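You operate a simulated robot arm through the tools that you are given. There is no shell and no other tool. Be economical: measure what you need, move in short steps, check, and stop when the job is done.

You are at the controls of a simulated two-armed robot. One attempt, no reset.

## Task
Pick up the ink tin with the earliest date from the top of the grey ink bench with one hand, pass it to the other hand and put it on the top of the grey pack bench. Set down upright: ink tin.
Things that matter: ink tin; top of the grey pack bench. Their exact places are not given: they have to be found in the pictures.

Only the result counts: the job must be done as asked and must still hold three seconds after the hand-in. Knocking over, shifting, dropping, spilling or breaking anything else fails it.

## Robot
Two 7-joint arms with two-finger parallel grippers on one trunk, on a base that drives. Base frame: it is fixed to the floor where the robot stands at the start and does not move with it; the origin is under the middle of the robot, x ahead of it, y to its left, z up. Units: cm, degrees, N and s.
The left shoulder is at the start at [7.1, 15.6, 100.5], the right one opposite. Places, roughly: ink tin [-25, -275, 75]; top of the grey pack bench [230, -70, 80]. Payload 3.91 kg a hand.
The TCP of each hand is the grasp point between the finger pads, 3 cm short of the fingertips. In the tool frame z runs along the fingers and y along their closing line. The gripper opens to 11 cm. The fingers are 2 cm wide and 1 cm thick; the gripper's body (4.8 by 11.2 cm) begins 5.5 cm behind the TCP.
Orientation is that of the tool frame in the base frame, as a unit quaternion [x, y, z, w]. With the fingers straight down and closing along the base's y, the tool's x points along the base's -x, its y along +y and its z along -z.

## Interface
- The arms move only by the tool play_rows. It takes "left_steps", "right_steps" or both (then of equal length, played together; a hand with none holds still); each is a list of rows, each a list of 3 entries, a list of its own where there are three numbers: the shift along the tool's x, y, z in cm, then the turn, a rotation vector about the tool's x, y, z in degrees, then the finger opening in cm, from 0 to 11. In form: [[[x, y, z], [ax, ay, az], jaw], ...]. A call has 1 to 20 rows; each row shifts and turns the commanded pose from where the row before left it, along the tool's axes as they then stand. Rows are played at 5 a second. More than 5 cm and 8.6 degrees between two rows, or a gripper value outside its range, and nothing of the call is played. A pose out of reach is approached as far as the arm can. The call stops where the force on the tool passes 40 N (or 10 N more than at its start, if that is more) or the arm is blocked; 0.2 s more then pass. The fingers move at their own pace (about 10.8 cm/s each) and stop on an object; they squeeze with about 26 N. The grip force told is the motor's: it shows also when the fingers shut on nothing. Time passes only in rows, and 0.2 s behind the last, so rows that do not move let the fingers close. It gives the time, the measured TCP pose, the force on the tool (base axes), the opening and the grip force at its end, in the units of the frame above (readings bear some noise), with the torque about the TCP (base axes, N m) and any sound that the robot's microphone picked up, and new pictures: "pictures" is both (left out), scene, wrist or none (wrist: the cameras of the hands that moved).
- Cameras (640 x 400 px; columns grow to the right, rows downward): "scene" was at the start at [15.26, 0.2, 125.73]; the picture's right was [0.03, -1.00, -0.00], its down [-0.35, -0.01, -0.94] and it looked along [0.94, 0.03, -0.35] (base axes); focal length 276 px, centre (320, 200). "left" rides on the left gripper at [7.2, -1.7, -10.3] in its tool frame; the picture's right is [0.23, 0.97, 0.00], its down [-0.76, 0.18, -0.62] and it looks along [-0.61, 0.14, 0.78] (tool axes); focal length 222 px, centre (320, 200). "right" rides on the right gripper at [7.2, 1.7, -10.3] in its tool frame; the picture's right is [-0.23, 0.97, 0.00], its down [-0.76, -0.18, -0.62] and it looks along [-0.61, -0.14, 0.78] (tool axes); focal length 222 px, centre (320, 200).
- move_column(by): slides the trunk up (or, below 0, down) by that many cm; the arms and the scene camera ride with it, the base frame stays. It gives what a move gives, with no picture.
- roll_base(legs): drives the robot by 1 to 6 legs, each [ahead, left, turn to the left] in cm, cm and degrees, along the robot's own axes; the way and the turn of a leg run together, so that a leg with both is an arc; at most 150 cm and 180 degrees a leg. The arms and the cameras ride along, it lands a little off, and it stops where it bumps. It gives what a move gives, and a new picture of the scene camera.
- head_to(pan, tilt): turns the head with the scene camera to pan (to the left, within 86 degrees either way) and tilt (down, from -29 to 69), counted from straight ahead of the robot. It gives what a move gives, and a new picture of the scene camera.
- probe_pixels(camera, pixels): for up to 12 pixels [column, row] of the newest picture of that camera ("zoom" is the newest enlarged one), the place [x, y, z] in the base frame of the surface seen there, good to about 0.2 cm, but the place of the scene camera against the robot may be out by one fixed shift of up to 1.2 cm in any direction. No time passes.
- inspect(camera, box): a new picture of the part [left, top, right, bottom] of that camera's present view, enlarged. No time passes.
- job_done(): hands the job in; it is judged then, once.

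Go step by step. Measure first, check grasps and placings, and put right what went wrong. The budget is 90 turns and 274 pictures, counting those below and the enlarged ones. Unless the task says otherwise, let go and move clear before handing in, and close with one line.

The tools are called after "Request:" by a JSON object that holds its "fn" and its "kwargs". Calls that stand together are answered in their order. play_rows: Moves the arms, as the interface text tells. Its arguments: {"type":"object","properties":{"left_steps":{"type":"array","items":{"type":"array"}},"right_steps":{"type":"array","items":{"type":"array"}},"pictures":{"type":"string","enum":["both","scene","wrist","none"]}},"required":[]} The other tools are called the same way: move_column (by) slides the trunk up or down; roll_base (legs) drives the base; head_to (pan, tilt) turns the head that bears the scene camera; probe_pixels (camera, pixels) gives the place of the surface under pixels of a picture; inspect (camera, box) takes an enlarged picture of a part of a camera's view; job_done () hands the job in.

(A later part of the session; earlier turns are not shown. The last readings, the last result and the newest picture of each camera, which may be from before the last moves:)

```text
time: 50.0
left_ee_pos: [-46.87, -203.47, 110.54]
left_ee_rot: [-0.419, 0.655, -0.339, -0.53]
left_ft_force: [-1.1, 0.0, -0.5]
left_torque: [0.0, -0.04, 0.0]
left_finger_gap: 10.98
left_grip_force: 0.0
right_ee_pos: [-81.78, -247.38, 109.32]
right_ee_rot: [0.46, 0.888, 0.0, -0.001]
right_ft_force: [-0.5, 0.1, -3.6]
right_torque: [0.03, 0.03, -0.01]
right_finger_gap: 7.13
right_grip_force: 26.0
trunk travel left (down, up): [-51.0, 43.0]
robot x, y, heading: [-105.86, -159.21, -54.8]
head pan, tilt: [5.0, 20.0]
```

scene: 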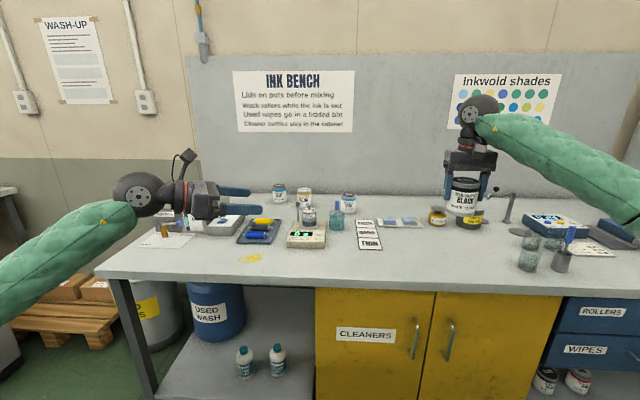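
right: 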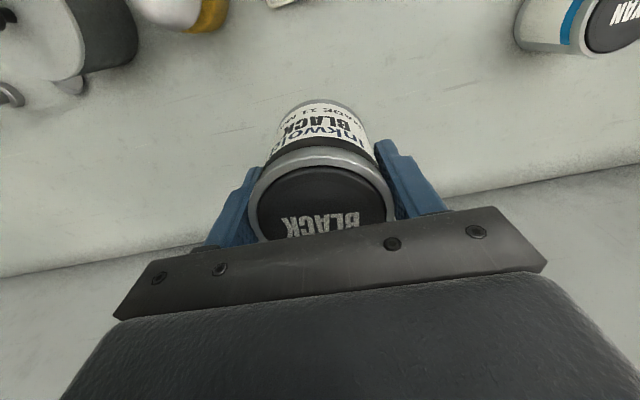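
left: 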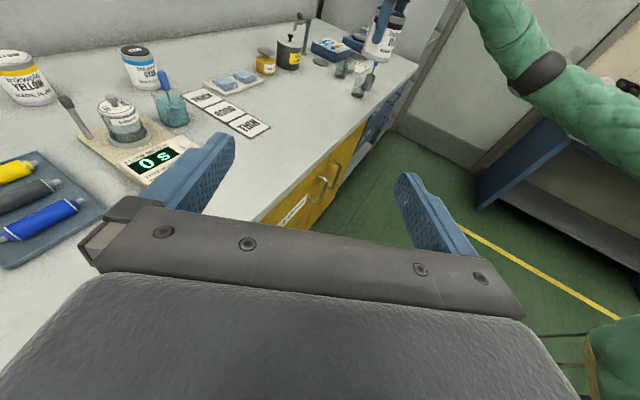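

The left hand takes that pose exactly, pointing right with its camera on top. Next I'll bring the right hand with the tin in front of me.

Request:
{"fn": "play_rows", "kwargs": {"right_steps": [[[1, 1.2, 0], [0, 0, 0], 0], [[1.75, 2.8, 0], [0, 0, 0], 0], [[1.75, 2.8, 0], [0, 0, 0], 0], [[1.75, 2.8, 0], [0, 0, 0], 0], [[1.75, 2.8, 0], [0, 0, 0], 0], [[1.75, 2.8, 0], [0, 0, 0], 0], [[1.75, 2.8, 0], [0, 0, 0], 0], [[1.75, 2.8, 0], [0, 0, 0], 0], [[1.75, 1.9, 0], [0, 0, 0], 0], [[0, 0, 0], [0, 0, 0], 0], [[0, 0, 0], [0, 0, 0], 0]], "pictures": "both"}}

```text
time: 52.5
left_ee_pos: [-46.87, -203.5, 110.55]
left_ee_rot: [-0.418, 0.656, -0.338, -0.53]
left_ft_force: [0.4, 0.1, 0.2]
left_torque: [0.04, -0.01, -0.01]
left_finger_gap: 11.01
left_grip_force: 0.1
right_ee_pos: [-71.83, -222.01, 109.4]
right_ee_rot: [0.462, 0.887, 0.001, -0.001]
right_ft_force: [0.1, -0.7, -4.6]
right_torque: [0.04, -0.01, 0.03]
right_finger_gap: 7.13
right_grip_force: 25.9
trunk travel left (down, up): [-51.0, 43.0]
robot x, y, heading: [-105.97, -159.32, -55.2]
head pan, tilt: [5.0, 20.0]
```

scene: 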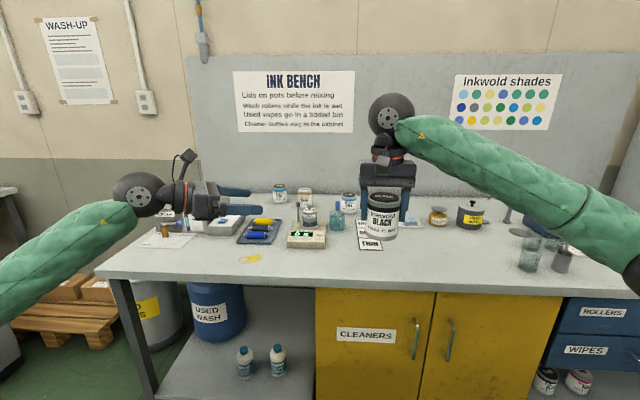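
right: 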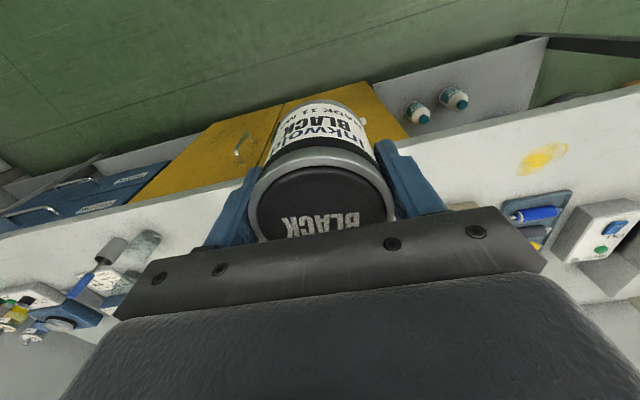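

The right TCP is at (-71.8,-222.0,109.4). I'll align the left hand laterally (tool y +14.9, x +1.0), advance partway, and check with the cameras.

Request:
{"fn": "play_rows", "kwargs": {"left_steps": [[[0.2, 3, 0], [0, 0, 0], 11], [[0.2, 3, 0], [0, 0, 0], 11], [[0.2, 3, 0], [0, 0, 0], 11], [[0.2, 3, 0], [0, 0, 0], 11], [[0.22, 2.91, 2], [0, 0, 0], 11], [[0, 0, 4], [0, 0, 0], 11], [[0, 0, 4], [0, 0, 0], 11], [[0, 0, 4], [0, 0, 0], 11], [[0, 0, 0], [0, 0, 0], 11], [[0, 0, 0], [0, 0, 0], 11]], "pictures": "both"}}

Request:
{"fn": "inspect", "kwargs": {"camera": "scene", "box": [240, 90, 480, 240]}}

```text
time: 54.6
left_ee_pos: [-66.37, -210.08, 108.54]
left_ee_rot: [-0.419, 0.656, -0.337, -0.529]
left_ft_force: [-0.8, 0.3, -0.3]
left_torque: [0.02, 0.0, 0.01]
left_finger_gap: 10.98
left_grip_force: 0.1
right_ee_pos: [-71.94, -222.07, 109.35]
right_ee_rot: [0.462, 0.887, 0.0, -0.001]
right_ft_force: [0.1, 0.5, -3.4]
right_torque: [0.0, 0.0, 0.01]
right_finger_gap: 7.12
right_grip_force: 26.4
trunk travel left (down, up): [-51.0, 43.0]
robot x, y, heading: [-106.04, -159.55, -54.9]
head pan, tilt: [5.0, 20.0]
```

scene: 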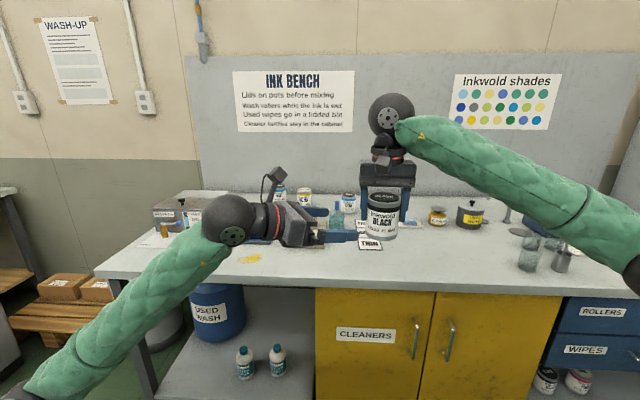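
left: 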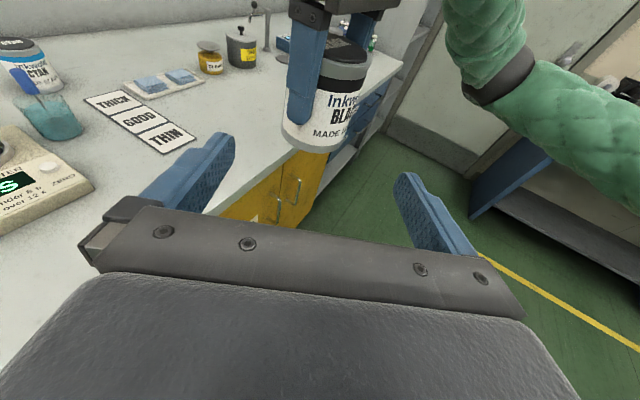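

```text
2.67 times, centred on (360, 165) of scene
```

zoom: 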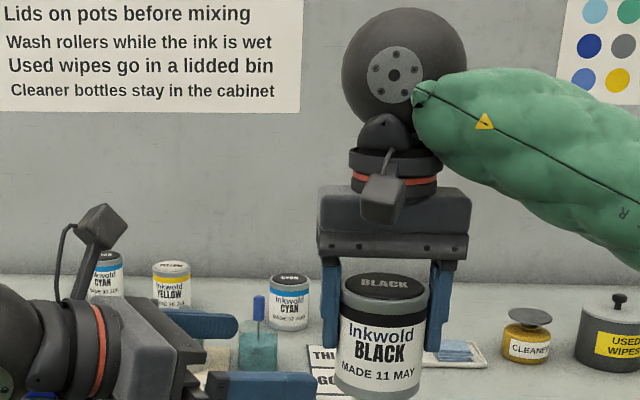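

Lateral alignment is spot on, with 12.4 cm left along the left tool axis. I'll advance, stopping on any contact.

Request:
{"fn": "play_rows", "kwargs": {"left_steps": [[[0, 0, 3], [0, 0, 0], 11], [[0, 0, 3], [0, 0, 0], 11], [[0, 0, 3], [0, 0, 0], 11], [[0, 0, 2], [0, 0, 0], 11], [[0, 0, 1.4], [0, 0, 0], 11], [[0, 0, 0], [0, 0, 0], 11], [[0, 0, 0], [0, 0, 0], 11]], "pictures": "both"}}

Request:
{"fn": "inspect", "kwargs": {"camera": "scene", "box": [240, 90, 480, 240]}}

```text
time: 56.2
left_ee_pos: [-71.26, -220.93, 105.83]
left_ee_rot: [-0.419, 0.655, -0.338, -0.53]
left_ft_force: [0.5, 0.8, -1.2]
left_torque: [-0.03, 0.0, -0.02]
left_finger_gap: 10.99
left_grip_force: 0.0
right_ee_pos: [-71.89, -221.88, 109.39]
right_ee_rot: [0.461, 0.887, 0.001, -0.001]
right_ft_force: [-0.5, -0.1, -4.4]
right_torque: [-0.01, 0.02, -0.01]
right_finger_gap: 7.14
right_grip_force: 26.3
trunk travel left (down, up): [-51.0, 43.0]
robot x, y, heading: [-106.52, -159.45, -54.8]
head pan, tilt: [5.0, 20.0]
```

scene: 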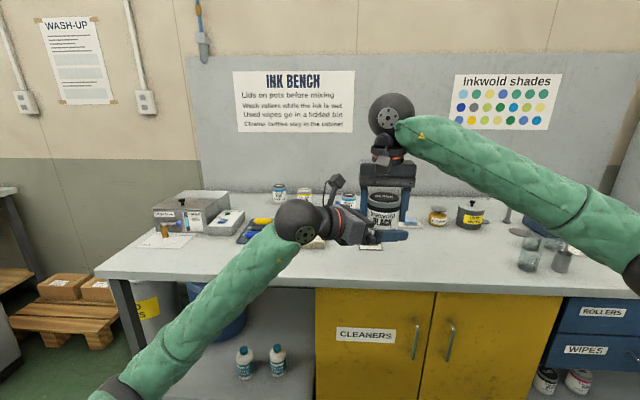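
left: 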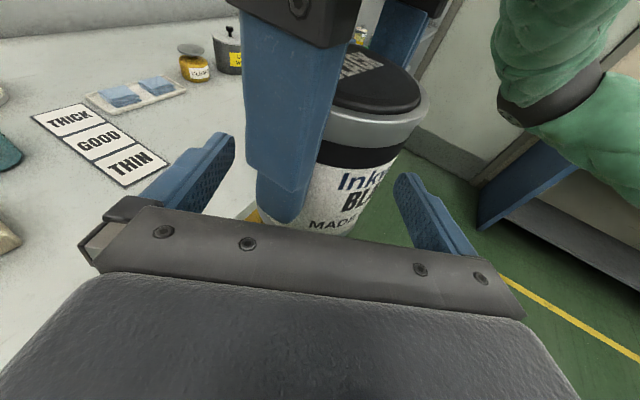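

```text
2.67 times, centred on (360, 165) of scene
```

zoom: 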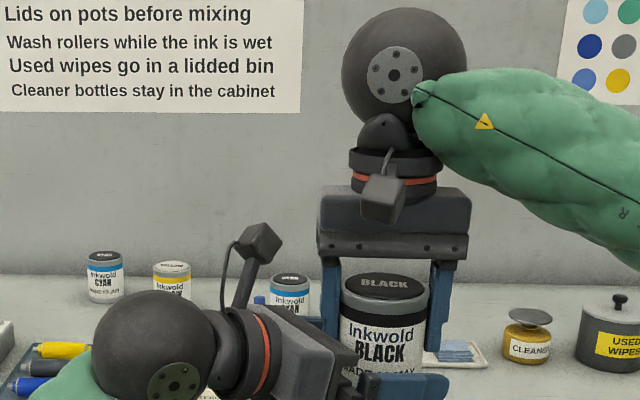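

The tin is within the left fingers with no contact force. I'll close the left hand.

Request:
{"fn": "play_rows", "kwargs": {"left_steps": [[[0, 0, 0], [0, 0, 0], 0], [[0, 0, 0], [0, 0, 0], 0], [[0, 0, 0], [0, 0, 0], 0], [[0, 0, 0], [0, 0, 0], 0], [[0, 0, 0], [0, 0, 0], 0]], "pictures": "wrist"}}

```text
time: 57.5
left_ee_pos: [-71.22, -220.95, 105.9]
left_ee_rot: [-0.419, 0.655, -0.339, -0.53]
left_ft_force: [22.8, -6.0, 0.0]
left_torque: [0.39, 0.51, 0.1]
left_finger_gap: 7.09
left_grip_force: 26.2
right_ee_pos: [-71.98, -221.97, 109.42]
right_ee_rot: [0.46, 0.888, 0.0, -0.001]
right_ft_force: [-21.4, 5.6, -1.1]
right_torque: [-0.19, 0.28, 0.18]
right_finger_gap: 7.12
right_grip_force: 26.1
trunk travel left (down, up): [-51.0, 43.0]
robot x, y, heading: [-106.01, -159.17, -54.9]
head pan, tilt: [5.0, 20.0]
```

left: 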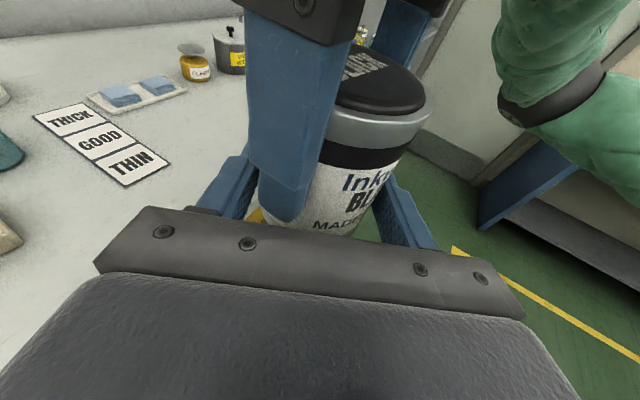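

Both grips read 26 N, but there is about a 23 N side load, so the left hand is slightly off-centre along its y. I'll nudge it to relieve the load before releasing the right hand.

Request:
{"fn": "play_rows", "kwargs": {"left_steps": [[[0, -0.1, 0], [0, 0, 0], 0], [[0, 0, 0], [0, 0, 0], 0]], "pictures": "none"}}

```text
time: 58.0
left_ee_pos: [-71.26, -220.9, 105.88]
left_ee_rot: [-0.418, 0.655, -0.339, -0.53]
left_ft_force: [19.6, -1.6, -4.0]
left_torque: [0.19, 0.0, 0.0]
left_finger_gap: 7.08
left_grip_force: 26.1
right_ee_pos: [-71.85, -222.01, 109.28]
right_ee_rot: [0.461, 0.888, 0.0, -0.001]
right_ft_force: [-20.2, 1.2, 3.0]
right_torque: [-0.07, 0.65, 0.23]
right_finger_gap: 7.11
right_grip_force: 26.1
trunk travel left (down, up): [-51.0, 43.0]
robot x, y, heading: [-105.91, -159.11, -54.9]
head pan, tilt: [5.0, 20.0]
```

Request:
{"fn": "play_rows", "kwargs": {"left_steps": [[[0, -0.15, 0], [0, 0, 0], 0], [[0, -0.15, 0], [0, 0, 0], 0], [[0, 0, 0], [0, 0, 0], 0]], "pictures": "none"}}

```text
time: 58.9
left_ee_pos: [-71.19, -221.02, 105.93]
left_ee_rot: [-0.417, 0.657, -0.337, -0.53]
left_ft_force: [-6.9, 15.6, -5.4]
left_torque: [-0.01, -0.24, -0.59]
left_finger_gap: 7.08
left_grip_force: 25.9
right_ee_pos: [-71.79, -222.08, 109.44]
right_ee_rot: [0.461, 0.887, 0.001, 0.0]
right_ft_force: [6.0, -15.7, 6.2]
right_torque: [-0.39, 0.0, 0.43]
right_finger_gap: 7.15
right_grip_force: 26.0
trunk travel left (down, up): [-51.0, 43.0]
robot x, y, heading: [-106.24, -159.12, -54.8]
head pan, tilt: [5.0, 20.0]
```

The side load has reversed and is smaller. I'll nudge back a little and open the right hand.

Request:
{"fn": "play_rows", "kwargs": {"left_steps": [[[0, 0.1, 0], [0, 0, 0], 0], [[0, 0, 0], [0, 0, 0], 0], [[0, 0, 0], [0, 0, 0], 0], [[0, 0, 0], [0, 0, 0], 0], [[0, 0, 0], [0, 0, 0], 0], [[0, 0, 0], [0, 0, 0], 0]], "right_steps": [[[0, 0, 0], [0, 0, 0], 0], [[0, 0, 0], [0, 0, 0], 0], [[0, 0, 0], [0, 0, 0], 8.2], [[0, 0, 0], [0, 0, 0], 9], [[0, 0, 0], [0, 0, 0], 9], [[0, 0, 0], [0, 0, 0], 9]], "pictures": "both"}}

Request:
{"fn": "inspect", "kwargs": {"camera": "scene", "box": [280, 130, 480, 255]}}

```text
time: 60.2
left_ee_pos: [-71.06, -221.0, 105.96]
left_ee_rot: [-0.419, 0.655, -0.339, -0.53]
left_ft_force: [0.0, 0.6, 0.2]
left_torque: [0.04, -0.02, -0.02]
left_finger_gap: 7.09
left_grip_force: 26.2
right_ee_pos: [-71.92, -221.87, 109.46]
right_ee_rot: [0.461, 0.887, 0.0, 0.0]
right_ft_force: [-1.4, -0.1, -0.3]
right_torque: [0.0, 0.01, -0.01]
right_finger_gap: 9.03
right_grip_force: 0.0
trunk travel left (down, up): [-51.0, 43.0]
robot x, y, heading: [-105.97, -159.52, -55.0]
head pan, tilt: [5.0, 20.0]
```

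scene: 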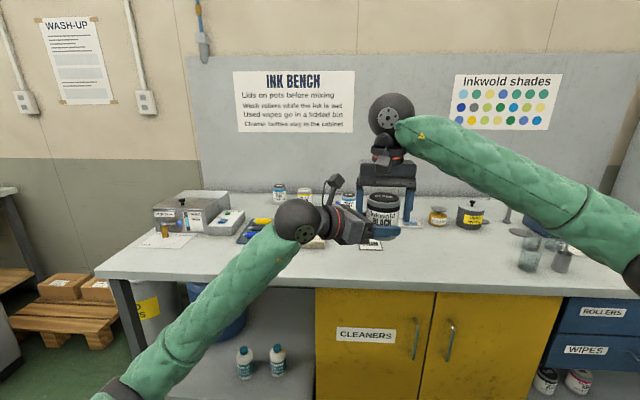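
right: 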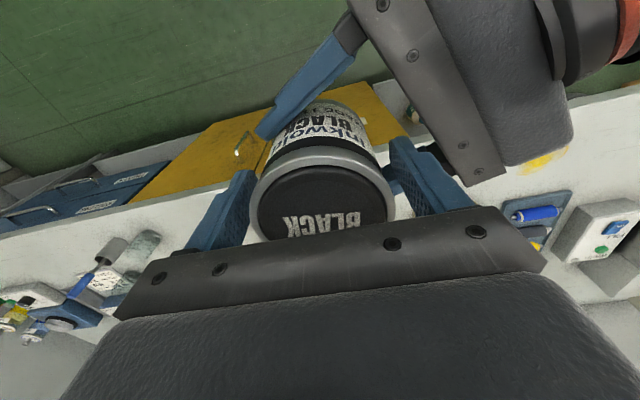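
left: 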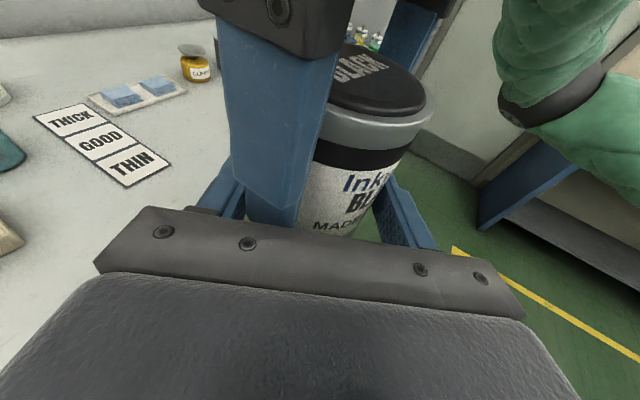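

```text
3.20 times, centred on (380, 192) of scene
```

zoom: 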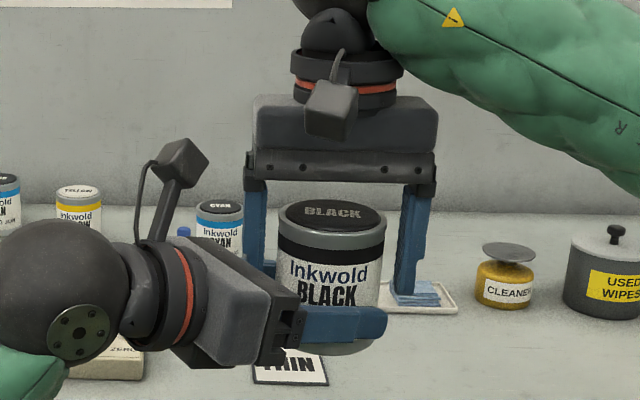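

The right hand is open and clear, but the left force reads about 0 N when it should carry 4 N. I'll hold still and re-read before moving anything.

Request:
{"fn": "play_rows", "kwargs": {"left_steps": [[[0, 0, 0], [0, 0, 0], 0], [[0, 0, 0], [0, 0, 0], 0]], "pictures": "wrist"}}

Request:
{"fn": "probe_pixels", "kwargs": {"camera": "right", "pixels": [[320, 200], [270, 200], [370, 200], [320, 175], [320, 230]]}}

```text
time: 60.9
left_ee_pos: [-71.11, -220.94, 105.9]
left_ee_rot: [-0.42, 0.654, -0.34, -0.529]
left_ft_force: [0.8, -0.6, 0.2]
left_torque: [0.07, 0.0, 0.02]
left_finger_gap: 7.07
left_grip_force: 25.7
right_ee_pos: [-71.84, -221.91, 109.44]
right_ee_rot: [0.462, 0.887, 0.0, -0.001]
right_ft_force: [0.2, 0.1, 0.3]
right_torque: [-0.01, -0.03, 0.02]
right_finger_gap: 9.01
right_grip_force: 0.0
trunk travel left (down, up): [-51.0, 43.0]
robot x, y, heading: [-106.2, -159.07, -55.0]
head pan, tilt: [5.0, 20.0]
```

left: 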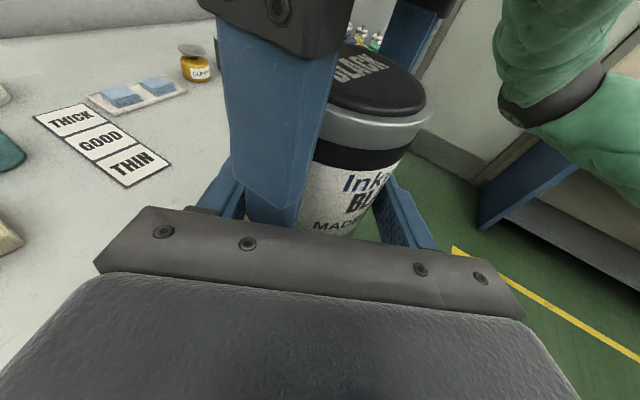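

```text
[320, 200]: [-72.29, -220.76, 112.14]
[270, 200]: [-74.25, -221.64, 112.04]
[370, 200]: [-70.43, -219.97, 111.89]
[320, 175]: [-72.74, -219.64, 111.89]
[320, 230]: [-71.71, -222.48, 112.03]
```

The tin stays put at lid z 112.0 with the right hand open at 9 cm, so the left hand holds it. I'll raise the right hand straight up and clear, then check.

Request:
{"fn": "play_rows", "kwargs": {"right_steps": [[[0, 0, -1], [0, 0, 0], 9], [[0, 0, -2], [0, 0, 0], 9], [[0, 0, -3], [0, 0, 0], 9], [[0, 0, -3], [0, 0, 0], 9], [[0, 0, -3], [0, 0, 0], 9], [[0, -3, -2], [0, 0, 0], 9], [[0, -4, 0], [0, 0, 0], 9], [[0, -4, 0], [0, 0, 0], 9], [[0, -4, 0], [0, 0, 0], 9], [[0, -4, 0], [0, 0, 0], 9]], "pictures": "both"}}

Request:
{"fn": "inspect", "kwargs": {"camera": "scene", "box": [280, 130, 480, 255]}}

```text
time: 63.0
left_ee_pos: [-71.13, -220.96, 105.92]
left_ee_rot: [-0.419, 0.656, -0.339, -0.529]
left_ft_force: [-0.3, 0.0, 0.0]
left_torque: [0.05, -0.01, -0.03]
left_finger_gap: 7.07
left_grip_force: 25.5
right_ee_pos: [-87.51, -233.18, 123.27]
right_ee_rot: [0.461, 0.888, 0.001, -0.001]
right_ft_force: [-0.3, 0.1, 0.4]
right_torque: [-0.07, 0.01, 0.02]
right_finger_gap: 9.01
right_grip_force: 0.1
trunk travel left (down, up): [-51.0, 43.0]
robot x, y, heading: [-106.26, -159.21, -55.0]
head pan, tilt: [5.0, 20.0]
```

scene: 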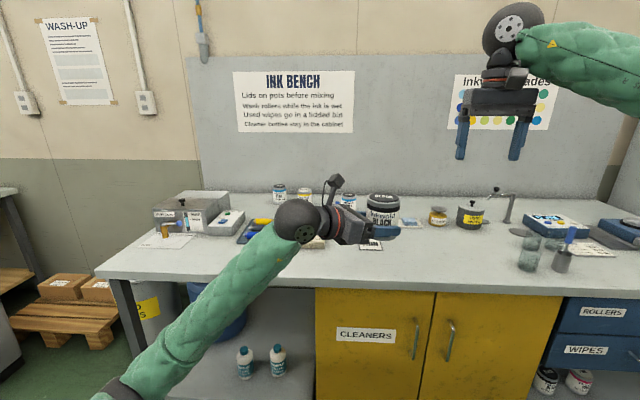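
right: 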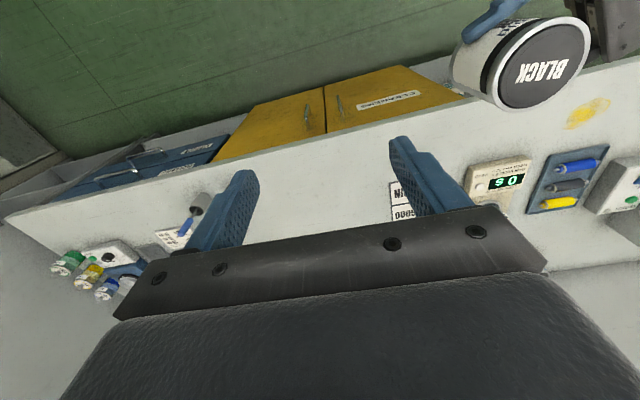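

```text
3.20 times, centred on (380, 192) of scene
```

zoom: 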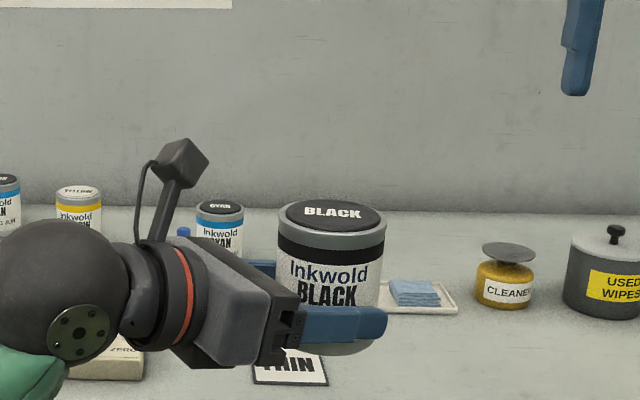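

The tin is now held only by the left hand and the lid is level. I'll drive left along the aisle toward the pack bench.

Request:
{"fn": "roll_base", "kwargs": {"legs": [[0, 100, 0], [0, 80, 0]]}}

Request:
{"fn": "head_to", "kwargs": {"pan": 35, "tilt": 25}}

```text
time: 72.0
left_ee_pos: [73.63, -117.63, 105.98]
left_ee_rot: [-0.42, 0.654, -0.34, -0.529]
left_ft_force: [0.4, 0.1, 0.8]
left_torque: [0.05, -0.04, 0.0]
left_finger_gap: 7.07
left_grip_force: 25.8
right_ee_pos: [57.54, -129.86, 123.2]
right_ee_rot: [0.459, 0.888, 0.002, -0.002]
right_ft_force: [0.4, 0.5, -1.3]
right_torque: [0.0, 0.01, 0.02]
right_finger_gap: 9.01
right_grip_force: 0.1
trunk travel left (down, up): [-51.0, 43.0]
robot x, y, heading: [38.31, -56.45, -54.9]
head pan, tilt: [5.0, 20.0]
```

scene: 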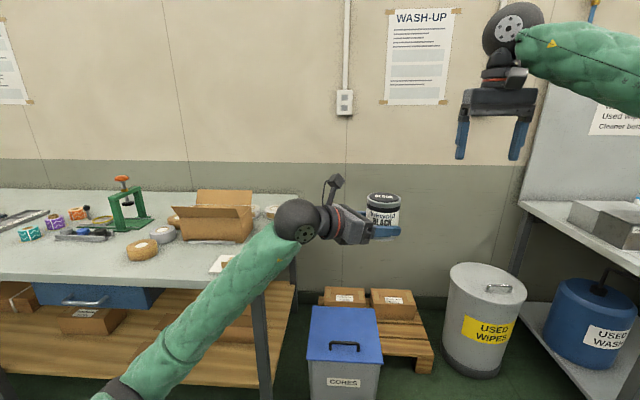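

```text
time: 73.0
left_ee_pos: [73.62, -117.62, 105.93]
left_ee_rot: [-0.42, 0.654, -0.34, -0.53]
left_ft_force: [-0.2, 0.0, -0.1]
left_torque: [0.03, -0.07, -0.03]
left_finger_gap: 7.07
left_grip_force: 26.1
right_ee_pos: [57.34, -129.91, 123.29]
right_ee_rot: [0.46, 0.888, 0.0, -0.001]
right_ft_force: [-0.7, -0.2, -0.4]
right_torque: [-0.01, 0.0, 0.0]
right_finger_gap: 9.01
right_grip_force: 0.1
trunk travel left (down, up): [-51.0, 43.0]
robot x, y, heading: [38.74, -55.69, -54.8]
head pan, tilt: [35.0, 25.0]
```

scene: 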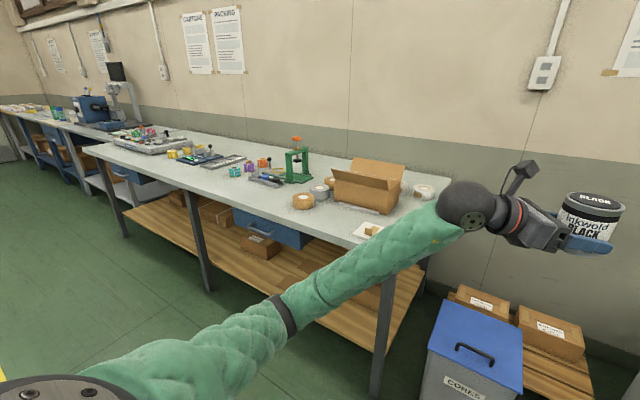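

The front strip of the pack bench around (230-260,190) is clear. I'll probe it and the neighbouring objects.

Request:
{"fn": "probe_pixels", "kwargs": {"camera": "scene", "pixels": [[245, 192], [265, 200], [225, 185], [270, 212], [200, 180], [303, 207], [235, 172], [272, 184], [205, 160], [150, 148], [240, 204], [215, 170]]}}

Request:
{"fn": "inspect", "kwargs": {"camera": "scene", "box": [140, 110, 380, 260]}}

```text
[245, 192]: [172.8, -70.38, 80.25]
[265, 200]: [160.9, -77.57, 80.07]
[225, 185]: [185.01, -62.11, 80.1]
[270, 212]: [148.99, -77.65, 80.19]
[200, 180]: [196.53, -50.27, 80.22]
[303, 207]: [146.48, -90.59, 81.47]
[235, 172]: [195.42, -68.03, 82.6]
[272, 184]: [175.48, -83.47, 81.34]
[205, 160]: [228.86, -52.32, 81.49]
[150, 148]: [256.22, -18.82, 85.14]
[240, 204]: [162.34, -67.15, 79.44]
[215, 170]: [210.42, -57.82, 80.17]
```

```text
2.67 times, centred on (260, 185) of scene
```

zoom: 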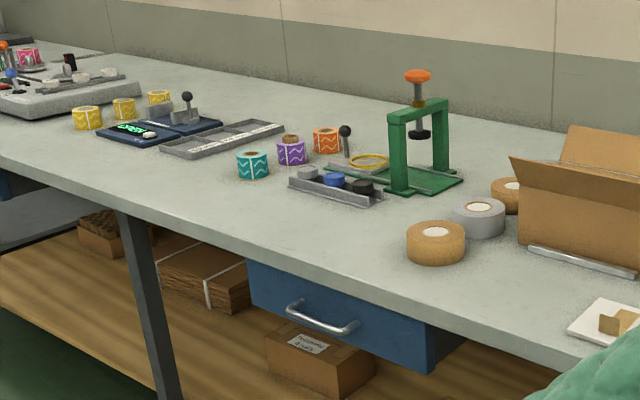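

The strip around (197,-54) is clear, about 10 cm inside the edge and 13+ cm from the nearest item. I'll drive left along the bench, then turn 31° left to set up the hand approach.

Request:
{"fn": "roll_base", "kwargs": {"legs": [[0, 100, 0], [0, 0, 31]]}}

Request:
{"fn": "head_to", "kwargs": {"pan": -15, "tilt": 28}}

```text
time: 79.6
left_ee_pos: [181.17, -33.0, 106.0]
left_ee_rot: [0.58, -0.518, 0.468, 0.419]
left_ft_force: [-0.4, -0.3, -0.3]
left_torque: [0.06, -0.01, -0.02]
left_finger_gap: 7.04
left_grip_force: 26.1
right_ee_pos: [173.54, -51.78, 123.17]
right_ee_rot: [0.204, 0.979, 0.0, -0.001]
right_ft_force: [0.2, 1.2, 0.8]
right_torque: [0.02, 0.02, -0.05]
right_finger_gap: 9.0
right_grip_force: 0.1
trunk travel left (down, up): [-51.0, 43.0]
robot x, y, heading: [119.04, 0.98, -23.4]
head pan, tilt: [35.0, 25.0]
```

scene: 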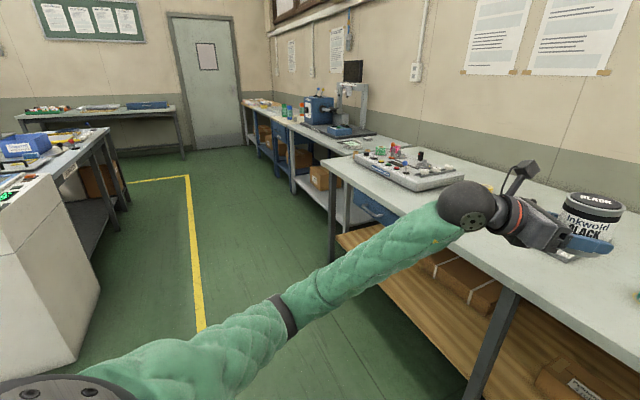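

```text
time: 80.8
left_ee_pos: [181.14, -33.12, 105.93]
left_ee_rot: [0.581, -0.518, 0.468, 0.418]
left_ft_force: [-0.7, -0.3, -0.4]
left_torque: [0.03, 0.0, -0.02]
left_finger_gap: 7.08
left_grip_force: 26.0
right_ee_pos: [173.54, -51.98, 123.27]
right_ee_rot: [0.203, 0.979, 0.001, -0.001]
right_ft_force: [0.9, 0.2, 0.2]
right_torque: [-0.01, 0.0, 0.0]
right_finger_gap: 9.0
right_grip_force: 0.2
trunk travel left (down, up): [-51.0, 43.0]
robot x, y, heading: [119.34, 1.55, -23.7]
head pan, tilt: [-15.0, 28.0]
```

scene: 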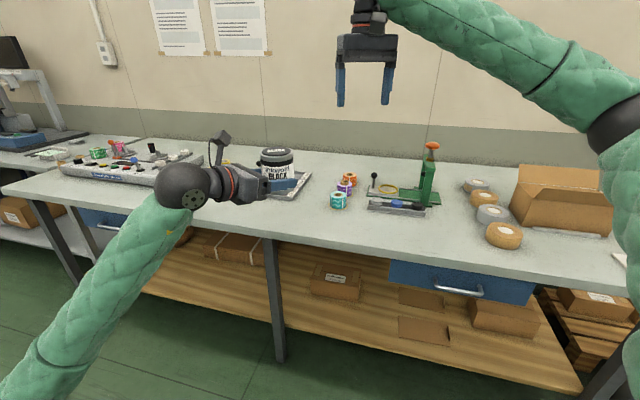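

The pack bench front is clear between the tray and the cubes (around (300,205)). I'll tuck the right hand up and back, and probe my left forearm and the bench for clearance when lowering.

Request:
{"fn": "play_rows", "kwargs": {"right_steps": [[[3.3, 0, -2.5], [0, 0, 0], 9], [[3.3, 0, -2.5], [0, 0, 0], 9], [[3.3, 0, -2.5], [0, 0, 0], 9], [[3.3, 0, -2.5], [0, 0, 0], 9], [[3.3, 0, -2.5], [0, 0, 0], 9], [[3.3, 0, -2.5], [0, 0, 0], 9], [[0, 0, 0], [0, 0, 0], 9]], "pictures": "scene"}}

Request:
{"fn": "probe_pixels", "kwargs": {"camera": "scene", "pixels": [[182, 175], [182, 188], [175, 215], [130, 260], [80, 310], [30, 370], [300, 205], [277, 152], [320, 220], [338, 207], [300, 190], [250, 215]]}}

```text
time: 82.4
left_ee_pos: [181.25, -33.12, 105.85]
left_ee_rot: [0.58, -0.518, 0.469, 0.419]
left_ft_force: [0.8, 0.2, -1.2]
left_torque: [0.04, 0.01, -0.01]
left_finger_gap: 7.07
left_grip_force: 26.1
right_ee_pos: [155.41, -44.24, 138.32]
right_ee_rot: [0.204, 0.979, 0.001, -0.002]
right_ft_force: [-0.5, -0.3, -0.4]
right_torque: [0.02, 0.02, -0.02]
right_finger_gap: 8.99
right_grip_force: 0.1
trunk travel left (down, up): [-51.0, 43.0]
robot x, y, heading: [119.17, 1.51, -23.5]
head pan, tilt: [-15.0, 28.0]
```

scene: 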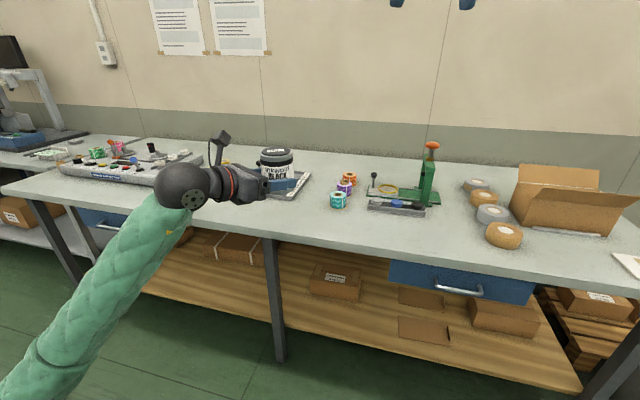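

```text
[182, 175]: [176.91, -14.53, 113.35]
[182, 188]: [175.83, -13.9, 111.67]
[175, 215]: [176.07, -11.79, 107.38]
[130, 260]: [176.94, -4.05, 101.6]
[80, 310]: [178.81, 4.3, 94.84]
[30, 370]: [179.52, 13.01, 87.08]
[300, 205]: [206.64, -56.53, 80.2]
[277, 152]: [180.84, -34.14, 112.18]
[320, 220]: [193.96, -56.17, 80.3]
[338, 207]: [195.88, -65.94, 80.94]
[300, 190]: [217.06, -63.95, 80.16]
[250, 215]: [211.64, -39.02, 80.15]
```

Forearm slopes down away from the bench and the wrist ball would end about 7 cm outside the edge, so lowering is safe. I'll drive to bring the tin above about (200,-50.5).

Request:
{"fn": "roll_base", "kwargs": {"legs": [[23.6, -7.6, 0]]}}

Request:
{"fn": "head_to", "kwargs": {"pan": -10, "tilt": 35}}

```text
time: 84.2
left_ee_pos: [199.85, -49.04, 105.81]
left_ee_rot: [0.583, -0.516, 0.47, 0.417]
left_ft_force: [0.1, 0.1, -5.2]
left_torque: [0.04, 0.03, -0.02]
left_finger_gap: 7.05
left_grip_force: 25.7
right_ee_pos: [174.23, -60.16, 138.38]
right_ee_rot: [0.2, 0.98, 0.001, -0.002]
right_ft_force: [0.5, -0.8, -0.4]
right_torque: [0.01, 0.02, 0.0]
right_finger_gap: 9.01
right_grip_force: 0.1
trunk travel left (down, up): [-51.0, 43.0]
robot x, y, heading: [137.74, -14.47, -23.4]
head pan, tilt: [-15.0, 28.0]
```

scene: 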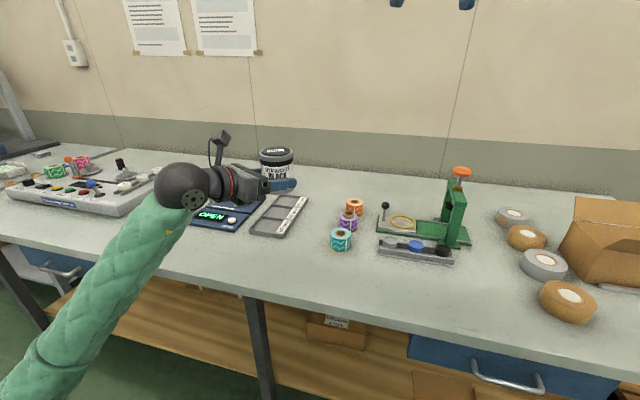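

```text
time: 84.9
left_ee_pos: [199.88, -48.82, 106.02]
left_ee_rot: [0.582, -0.516, 0.471, 0.417]
left_ft_force: [-0.5, 0.1, -4.0]
left_torque: [0.07, 0.02, 0.0]
left_finger_gap: 7.08
left_grip_force: 26.4
right_ee_pos: [174.08, -60.08, 138.31]
right_ee_rot: [0.201, 0.98, 0.0, 0.0]
right_ft_force: [0.0, 0.2, -0.2]
right_torque: [0.0, -0.01, -0.02]
right_finger_gap: 9.02
right_grip_force: 0.1
trunk travel left (down, up): [-51.0, 43.0]
robot x, y, heading: [137.39, -14.75, -23.2]
head pan, tilt: [-10.0, 35.0]
```

scene: 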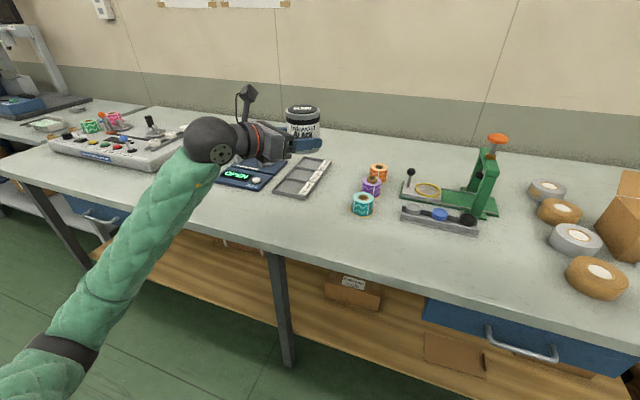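

The tin now hangs over about (200,-50), and the left tool carries about 4-5 N. I'll verify the landing zone against the tray and cubes.

Request:
{"fn": "probe_pixels", "kwargs": {"camera": "scene", "pixels": [[278, 194], [297, 198], [270, 188], [353, 214], [300, 225], [285, 215], [306, 110], [295, 245], [325, 165], [250, 186]]}}

Request:
{"fn": "inspect", "kwargs": {"camera": "left", "box": [0, 0, 640, 400]}}

```text
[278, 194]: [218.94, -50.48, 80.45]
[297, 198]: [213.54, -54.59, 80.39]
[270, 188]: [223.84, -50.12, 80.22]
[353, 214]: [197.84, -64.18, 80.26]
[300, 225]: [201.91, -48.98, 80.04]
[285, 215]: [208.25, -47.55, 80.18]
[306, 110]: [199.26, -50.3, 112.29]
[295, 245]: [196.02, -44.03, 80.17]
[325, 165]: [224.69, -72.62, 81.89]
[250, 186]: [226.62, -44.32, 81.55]
```

```text
1.00 times, centred on (320, 200) of left (not enlarged: the box is as wide or as high as the picture)
```

zoom: 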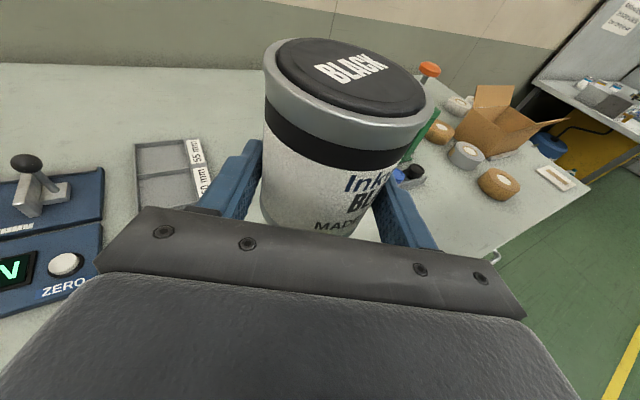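

The landing zone is free, with the tray 14 cm away and the cubes 14 cm away. The tin bottom is at about 103 and the bench at 80.1, so I'll lower the trunk 19 cm first.

Request:
{"fn": "move_column", "kwargs": {"by": -19}}

Request:
{"fn": "inspect", "kwargs": {"camera": "scene", "box": [140, 60, 460, 260]}}

```text
time: 87.0
left_ee_pos: [199.72, -48.95, 86.98]
left_ee_rot: [0.582, -0.516, 0.47, 0.417]
left_ft_force: [0.0, 0.0, -5.0]
left_torque: [0.05, 0.03, 0.01]
left_finger_gap: 7.07
left_grip_force: 26.1
right_ee_pos: [174.01, -60.18, 119.35]
right_ee_rot: [0.2, 0.98, 0.001, -0.001]
right_ft_force: [-0.5, 0.1, -1.1]
right_torque: [0.02, 0.0, -0.02]
right_finger_gap: 8.97
right_grip_force: 0.1
trunk travel left (down, up): [-32.0, 62.0]
robot x, y, heading: [137.43, -15.15, -23.4]
head pan, tilt: [-10.0, 35.0]
```

```text
2.00 times, centred on (300, 160) of scene
```

zoom: 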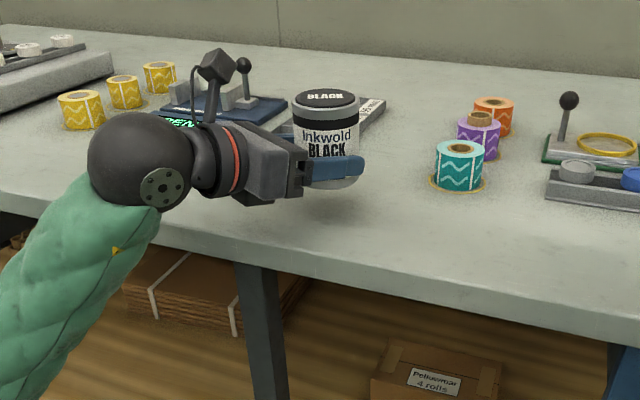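

It hangs about 4 cm above the bench. I'll lower with the arm in small steps along base-down so the force guard applies.

Request:
{"fn": "play_rows", "kwargs": {"left_steps": [[[-0.98, 0, 0.21], [0, 0, 0], 0], [[-0.98, 0, 0.21], [0, 0, 0], 0], [[-0.78, 0, 0.17], [0, 0, 0], 0], [[-0.49, 0, 0.1], [0, 0, 0], 0], [[0, 0, 0], [0, 0, 0], 0]], "pictures": "scene"}}

Request:
{"fn": "inspect", "kwargs": {"camera": "scene", "box": [200, 90, 360, 190]}}

```text
time: 88.2
left_ee_pos: [199.93, -49.06, 83.67]
left_ee_rot: [0.582, -0.516, 0.47, 0.417]
left_ft_force: [-0.5, -0.4, -3.7]
left_torque: [0.06, 0.01, -0.01]
left_finger_gap: 7.04
left_grip_force: 26.6
right_ee_pos: [174.07, -59.95, 119.41]
right_ee_rot: [0.2, 0.98, 0.0, -0.001]
right_ft_force: [-0.2, -0.1, -0.3]
right_torque: [-0.01, -0.03, 0.0]
right_finger_gap: 9.02
right_grip_force: 0.1
trunk travel left (down, up): [-32.0, 62.0]
robot x, y, heading: [137.64, -14.92, -23.4]
head pan, tilt: [-10.0, 35.0]
```

scene: 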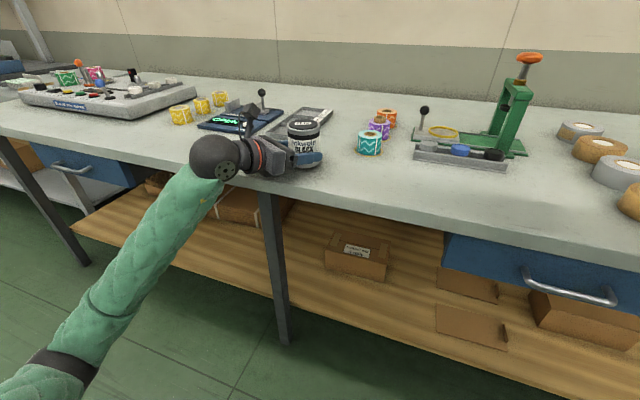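

```text
4.00 times, centred on (280, 140) of scene
```

zoom: 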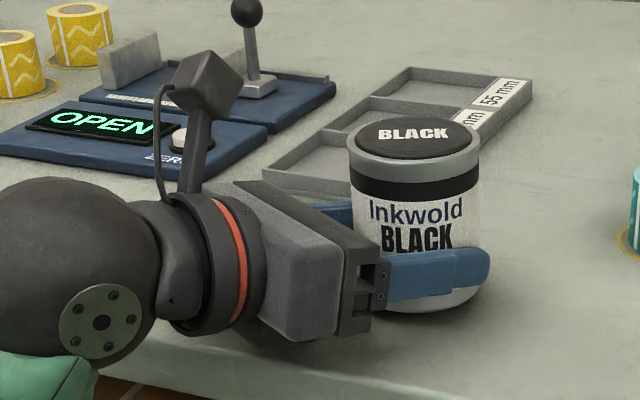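

About 0.7 cm remains. I'll continue in 0.2 cm steps, watching for contact.

Request:
{"fn": "play_rows", "kwargs": {"left_steps": [[[-0.2, 0, 0.042], [0, 0, 0], 0], [[-0.2, 0, 0.042], [0, 0, 0], 0], [[0, 0, 0], [0, 0, 0], 0]], "pictures": "none"}}

Request:
{"fn": "play_rows", "kwargs": {"left_steps": [[[-0.15, 0, 0.03], [0, 0, 0], 0], [[0, 0, 0], [0, 0, 0], 0]], "pictures": "none"}}

Request:
{"fn": "play_rows", "kwargs": {"left_steps": [[[-0.12, 0, 0.025], [0, 0, 0], 0], [[0, 0, 0], [0, 0, 0], 0]], "pictures": "none"}}

```text
time: 89.0
left_ee_pos: [199.85, -48.92, 83.29]
left_ee_rot: [0.582, -0.516, 0.47, 0.417]
left_ft_force: [0.2, 0.1, -4.6]
left_torque: [0.05, -0.02, 0.02]
left_finger_gap: 7.07
left_grip_force: 25.9
right_ee_pos: [174.03, -59.94, 119.31]
right_ee_rot: [0.2, 0.98, 0.001, -0.001]
right_ft_force: [-0.8, 0.6, 0.0]
right_torque: [-0.04, 0.01, 0.01]
right_finger_gap: 9.02
right_grip_force: 0.2
trunk travel left (down, up): [-32.0, 62.0]
robot x, y, heading: [137.57, -14.58, -23.2]
head pan, tilt: [-10.0, 35.0]
```

```text
time: 89.5
left_ee_pos: [199.88, -48.9, 83.12]
left_ee_rot: [0.581, -0.516, 0.471, 0.417]
left_ft_force: [6.3, -5.3, 9.3]
left_torque: [0.81, 0.07, -0.34]
left_finger_gap: 7.05
left_grip_force: 25.7
right_ee_pos: [174.17, -60.08, 119.34]
right_ee_rot: [0.2, 0.98, 0.0, -0.001]
right_ft_force: [0.3, 0.3, 0.6]
right_torque: [-0.03, 0.0, 0.0]
right_finger_gap: 8.98
right_grip_force: 0.0
trunk travel left (down, up): [-32.0, 62.0]
robot x, y, heading: [137.83, -14.4, -23.2]
head pan, tilt: [-10.0, 35.0]
```

```text
time: 90.2
left_ee_pos: [199.73, -48.78, 83.15]
left_ee_rot: [0.581, -0.516, 0.471, 0.417]
left_ft_force: [15.5, -12.4, 29.1]
left_torque: [1.73, 0.18, -0.73]
left_finger_gap: 7.06
left_grip_force: 25.8
right_ee_pos: [174.12, -60.1, 119.45]
right_ee_rot: [0.2, 0.98, 0.001, -0.002]
right_ft_force: [-0.5, 0.8, 0.4]
right_torque: [0.01, 0.03, 0.02]
right_finger_gap: 9.02
right_grip_force: 0.0
trunk travel left (down, up): [-32.0, 62.0]
robot x, y, heading: [137.66, -14.83, -23.1]
head pan, tilt: [-10.0, 35.0]
```

Contact came early: the force and torque place it about 7 cm behind the TCP, at about (198,-42,80), which is the bench edge touching the hand's underside, with the tin still about 0.2 cm up. I'll raise 0.5, slide 1.5 cm out toward the edge so the collar clears, then lower again.

Request:
{"fn": "play_rows", "kwargs": {"left_steps": [[[0.49, 0, -0.1], [0, 0, 0], 0], [[-0.13, 0.37, -0.64], [0, 0, 0], 0], [[-0.14, 0.37, -0.63], [0, 0, 0], 0], [[0, 0, 0], [0, 0, 0], 0], [[-0.29, 0, 0.06], [0, 0, 0], 0], [[0, 0, 0], [0, 0, 0], 0]], "pictures": "both"}}

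Request:
{"fn": "inspect", "kwargs": {"camera": "scene", "box": [200, 90, 360, 190]}}

```text
time: 91.5
left_ee_pos: [198.96, -47.58, 83.23]
left_ee_rot: [0.582, -0.516, 0.47, 0.417]
left_ft_force: [-0.5, 0.6, -2.1]
left_torque: [0.21, 0.02, 0.07]
left_finger_gap: 7.02
left_grip_force: 26.2
right_ee_pos: [174.04, -60.03, 119.34]
right_ee_rot: [0.2, 0.98, 0.0, 0.0]
right_ft_force: [-0.3, 0.1, -1.3]
right_torque: [0.01, -0.02, -0.01]
right_finger_gap: 9.0
right_grip_force: 0.2
trunk travel left (down, up): [-32.0, 62.0]
robot x, y, heading: [137.47, -15.05, -23.0]
head pan, tilt: [-10.0, 35.0]
```

scene: 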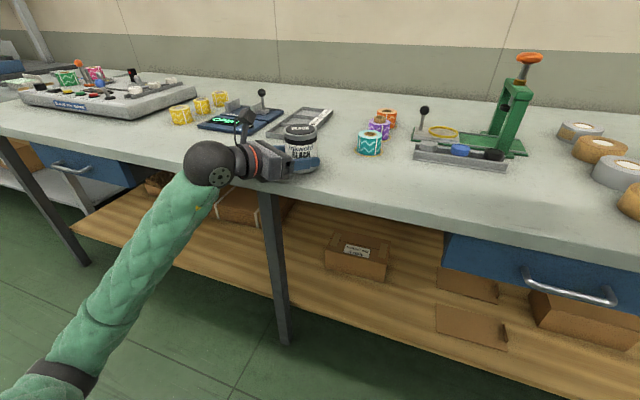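
left: 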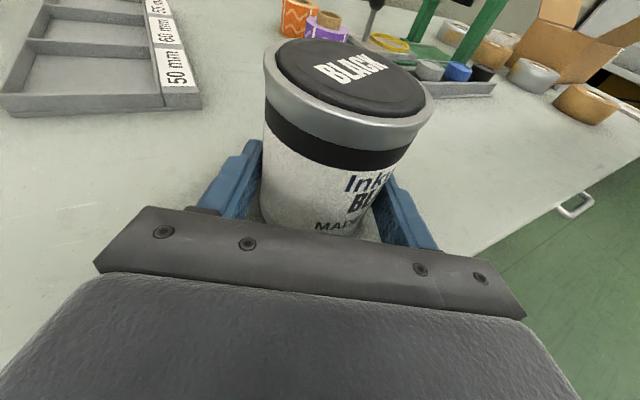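

```text
4.00 times, centred on (280, 140) of scene
```

zoom: 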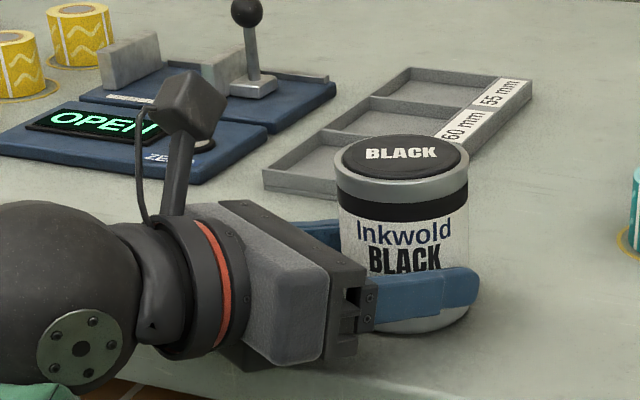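

Hand still free at z 83.23. I'll lower in tiny steps to contact.

Request:
{"fn": "play_rows", "kwargs": {"left_steps": [[[-0.12, 0, 0.025], [0, 0, 0], 0], [[0, 0, 0], [0, 0, 0], 0]], "pictures": "none"}}

Request:
{"fn": "play_rows", "kwargs": {"left_steps": [[[-0.1, 0, 0.02], [0, 0, 0], 0], [[0, 0, 0], [0, 0, 0], 0]], "pictures": "none"}}

```text
time: 92.2
left_ee_pos: [198.99, -47.66, 83.24]
left_ee_rot: [0.581, -0.516, 0.471, 0.417]
left_ft_force: [5.5, -6.1, 13.8]
left_torque: [1.08, 0.14, -0.29]
left_finger_gap: 7.05
left_grip_force: 25.7
right_ee_pos: [174.12, -60.05, 119.3]
right_ee_rot: [0.2, 0.98, -0.001, -0.001]
right_ft_force: [-0.1, 0.7, 1.0]
right_torque: [0.02, 0.01, 0.02]
right_finger_gap: 9.0
right_grip_force: 0.0
trunk travel left (down, up): [-32.0, 62.0]
robot x, y, heading: [137.56, -14.94, -23.2]
head pan, tilt: [-10.0, 35.0]
```

```text
time: 92.8
left_ee_pos: [198.88, -47.76, 83.16]
left_ee_rot: [0.581, -0.516, 0.471, 0.417]
left_ft_force: [14.4, -10.5, 32.4]
left_torque: [2.13, 0.18, -0.77]
left_finger_gap: 7.06
left_grip_force: 26.0
right_ee_pos: [174.19, -60.04, 119.34]
right_ee_rot: [0.201, 0.98, -0.001, -0.001]
right_ft_force: [-0.2, 0.8, -0.8]
right_torque: [0.0, -0.01, 0.03]
right_finger_gap: 8.99
right_grip_force: 0.1
trunk travel left (down, up): [-32.0, 62.0]
robot x, y, heading: [137.83, -14.34, -23.2]
head pan, tilt: [-10.0, 35.0]
```

Contact is again at the edge under the hand. I'll raise slightly and measure how far the tin really is from the bench.

Request:
{"fn": "play_rows", "kwargs": {"left_steps": [[[0.2, 0, -0.04], [0, 0, 0], 0], [[0, 0, 0], [0, 0, 0], 0]], "pictures": "both"}}

Request:
{"fn": "probe_pixels", "kwargs": {"camera": "left", "pixels": [[350, 75], [300, 70], [400, 90], [350, 55], [350, 100], [150, 130], [220, 130]]}}

Request:
{"fn": "inspect", "kwargs": {"camera": "scene", "box": [250, 110, 346, 170]}}

```text
time: 93.3
left_ee_pos: [198.97, -47.73, 83.16]
left_ee_rot: [0.581, -0.516, 0.471, 0.418]
left_ft_force: [8.2, -3.7, 19.3]
left_torque: [1.49, 0.0, -0.49]
left_finger_gap: 7.06
left_grip_force: 26.5
right_ee_pos: [174.06, -60.05, 119.33]
right_ee_rot: [0.2, 0.98, 0.0, 0.0]
right_ft_force: [0.3, 0.3, 0.8]
right_torque: [0.0, 0.01, -0.03]
right_finger_gap: 9.0
right_grip_force: 0.0
trunk travel left (down, up): [-32.0, 62.0]
robot x, y, heading: [137.41, -14.64, -23.0]
head pan, tilt: [-10.0, 35.0]
```

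scene: 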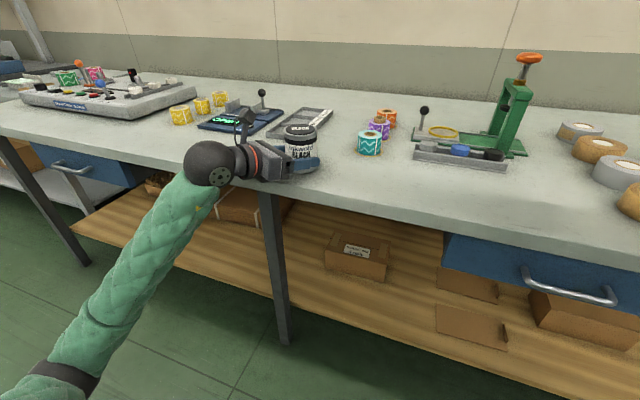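
left: 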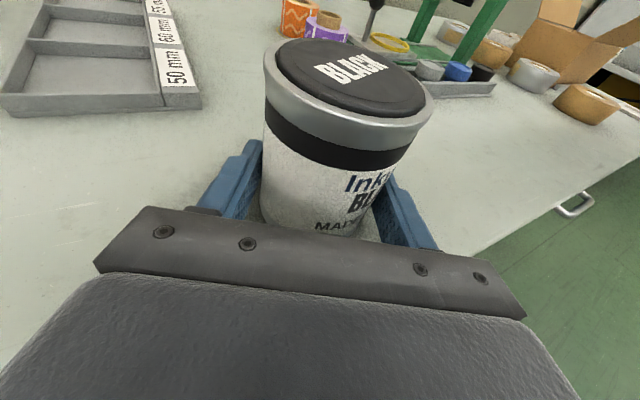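

```text
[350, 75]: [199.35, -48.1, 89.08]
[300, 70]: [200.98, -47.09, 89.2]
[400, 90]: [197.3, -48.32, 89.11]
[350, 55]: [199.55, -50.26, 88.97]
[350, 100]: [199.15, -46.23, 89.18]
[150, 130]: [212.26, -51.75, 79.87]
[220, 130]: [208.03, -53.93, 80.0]
```

```text
6.67 times, centred on (298, 140) of scene
```

zoom: 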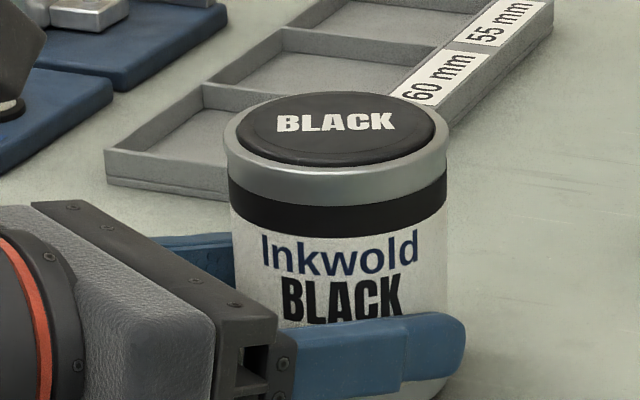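

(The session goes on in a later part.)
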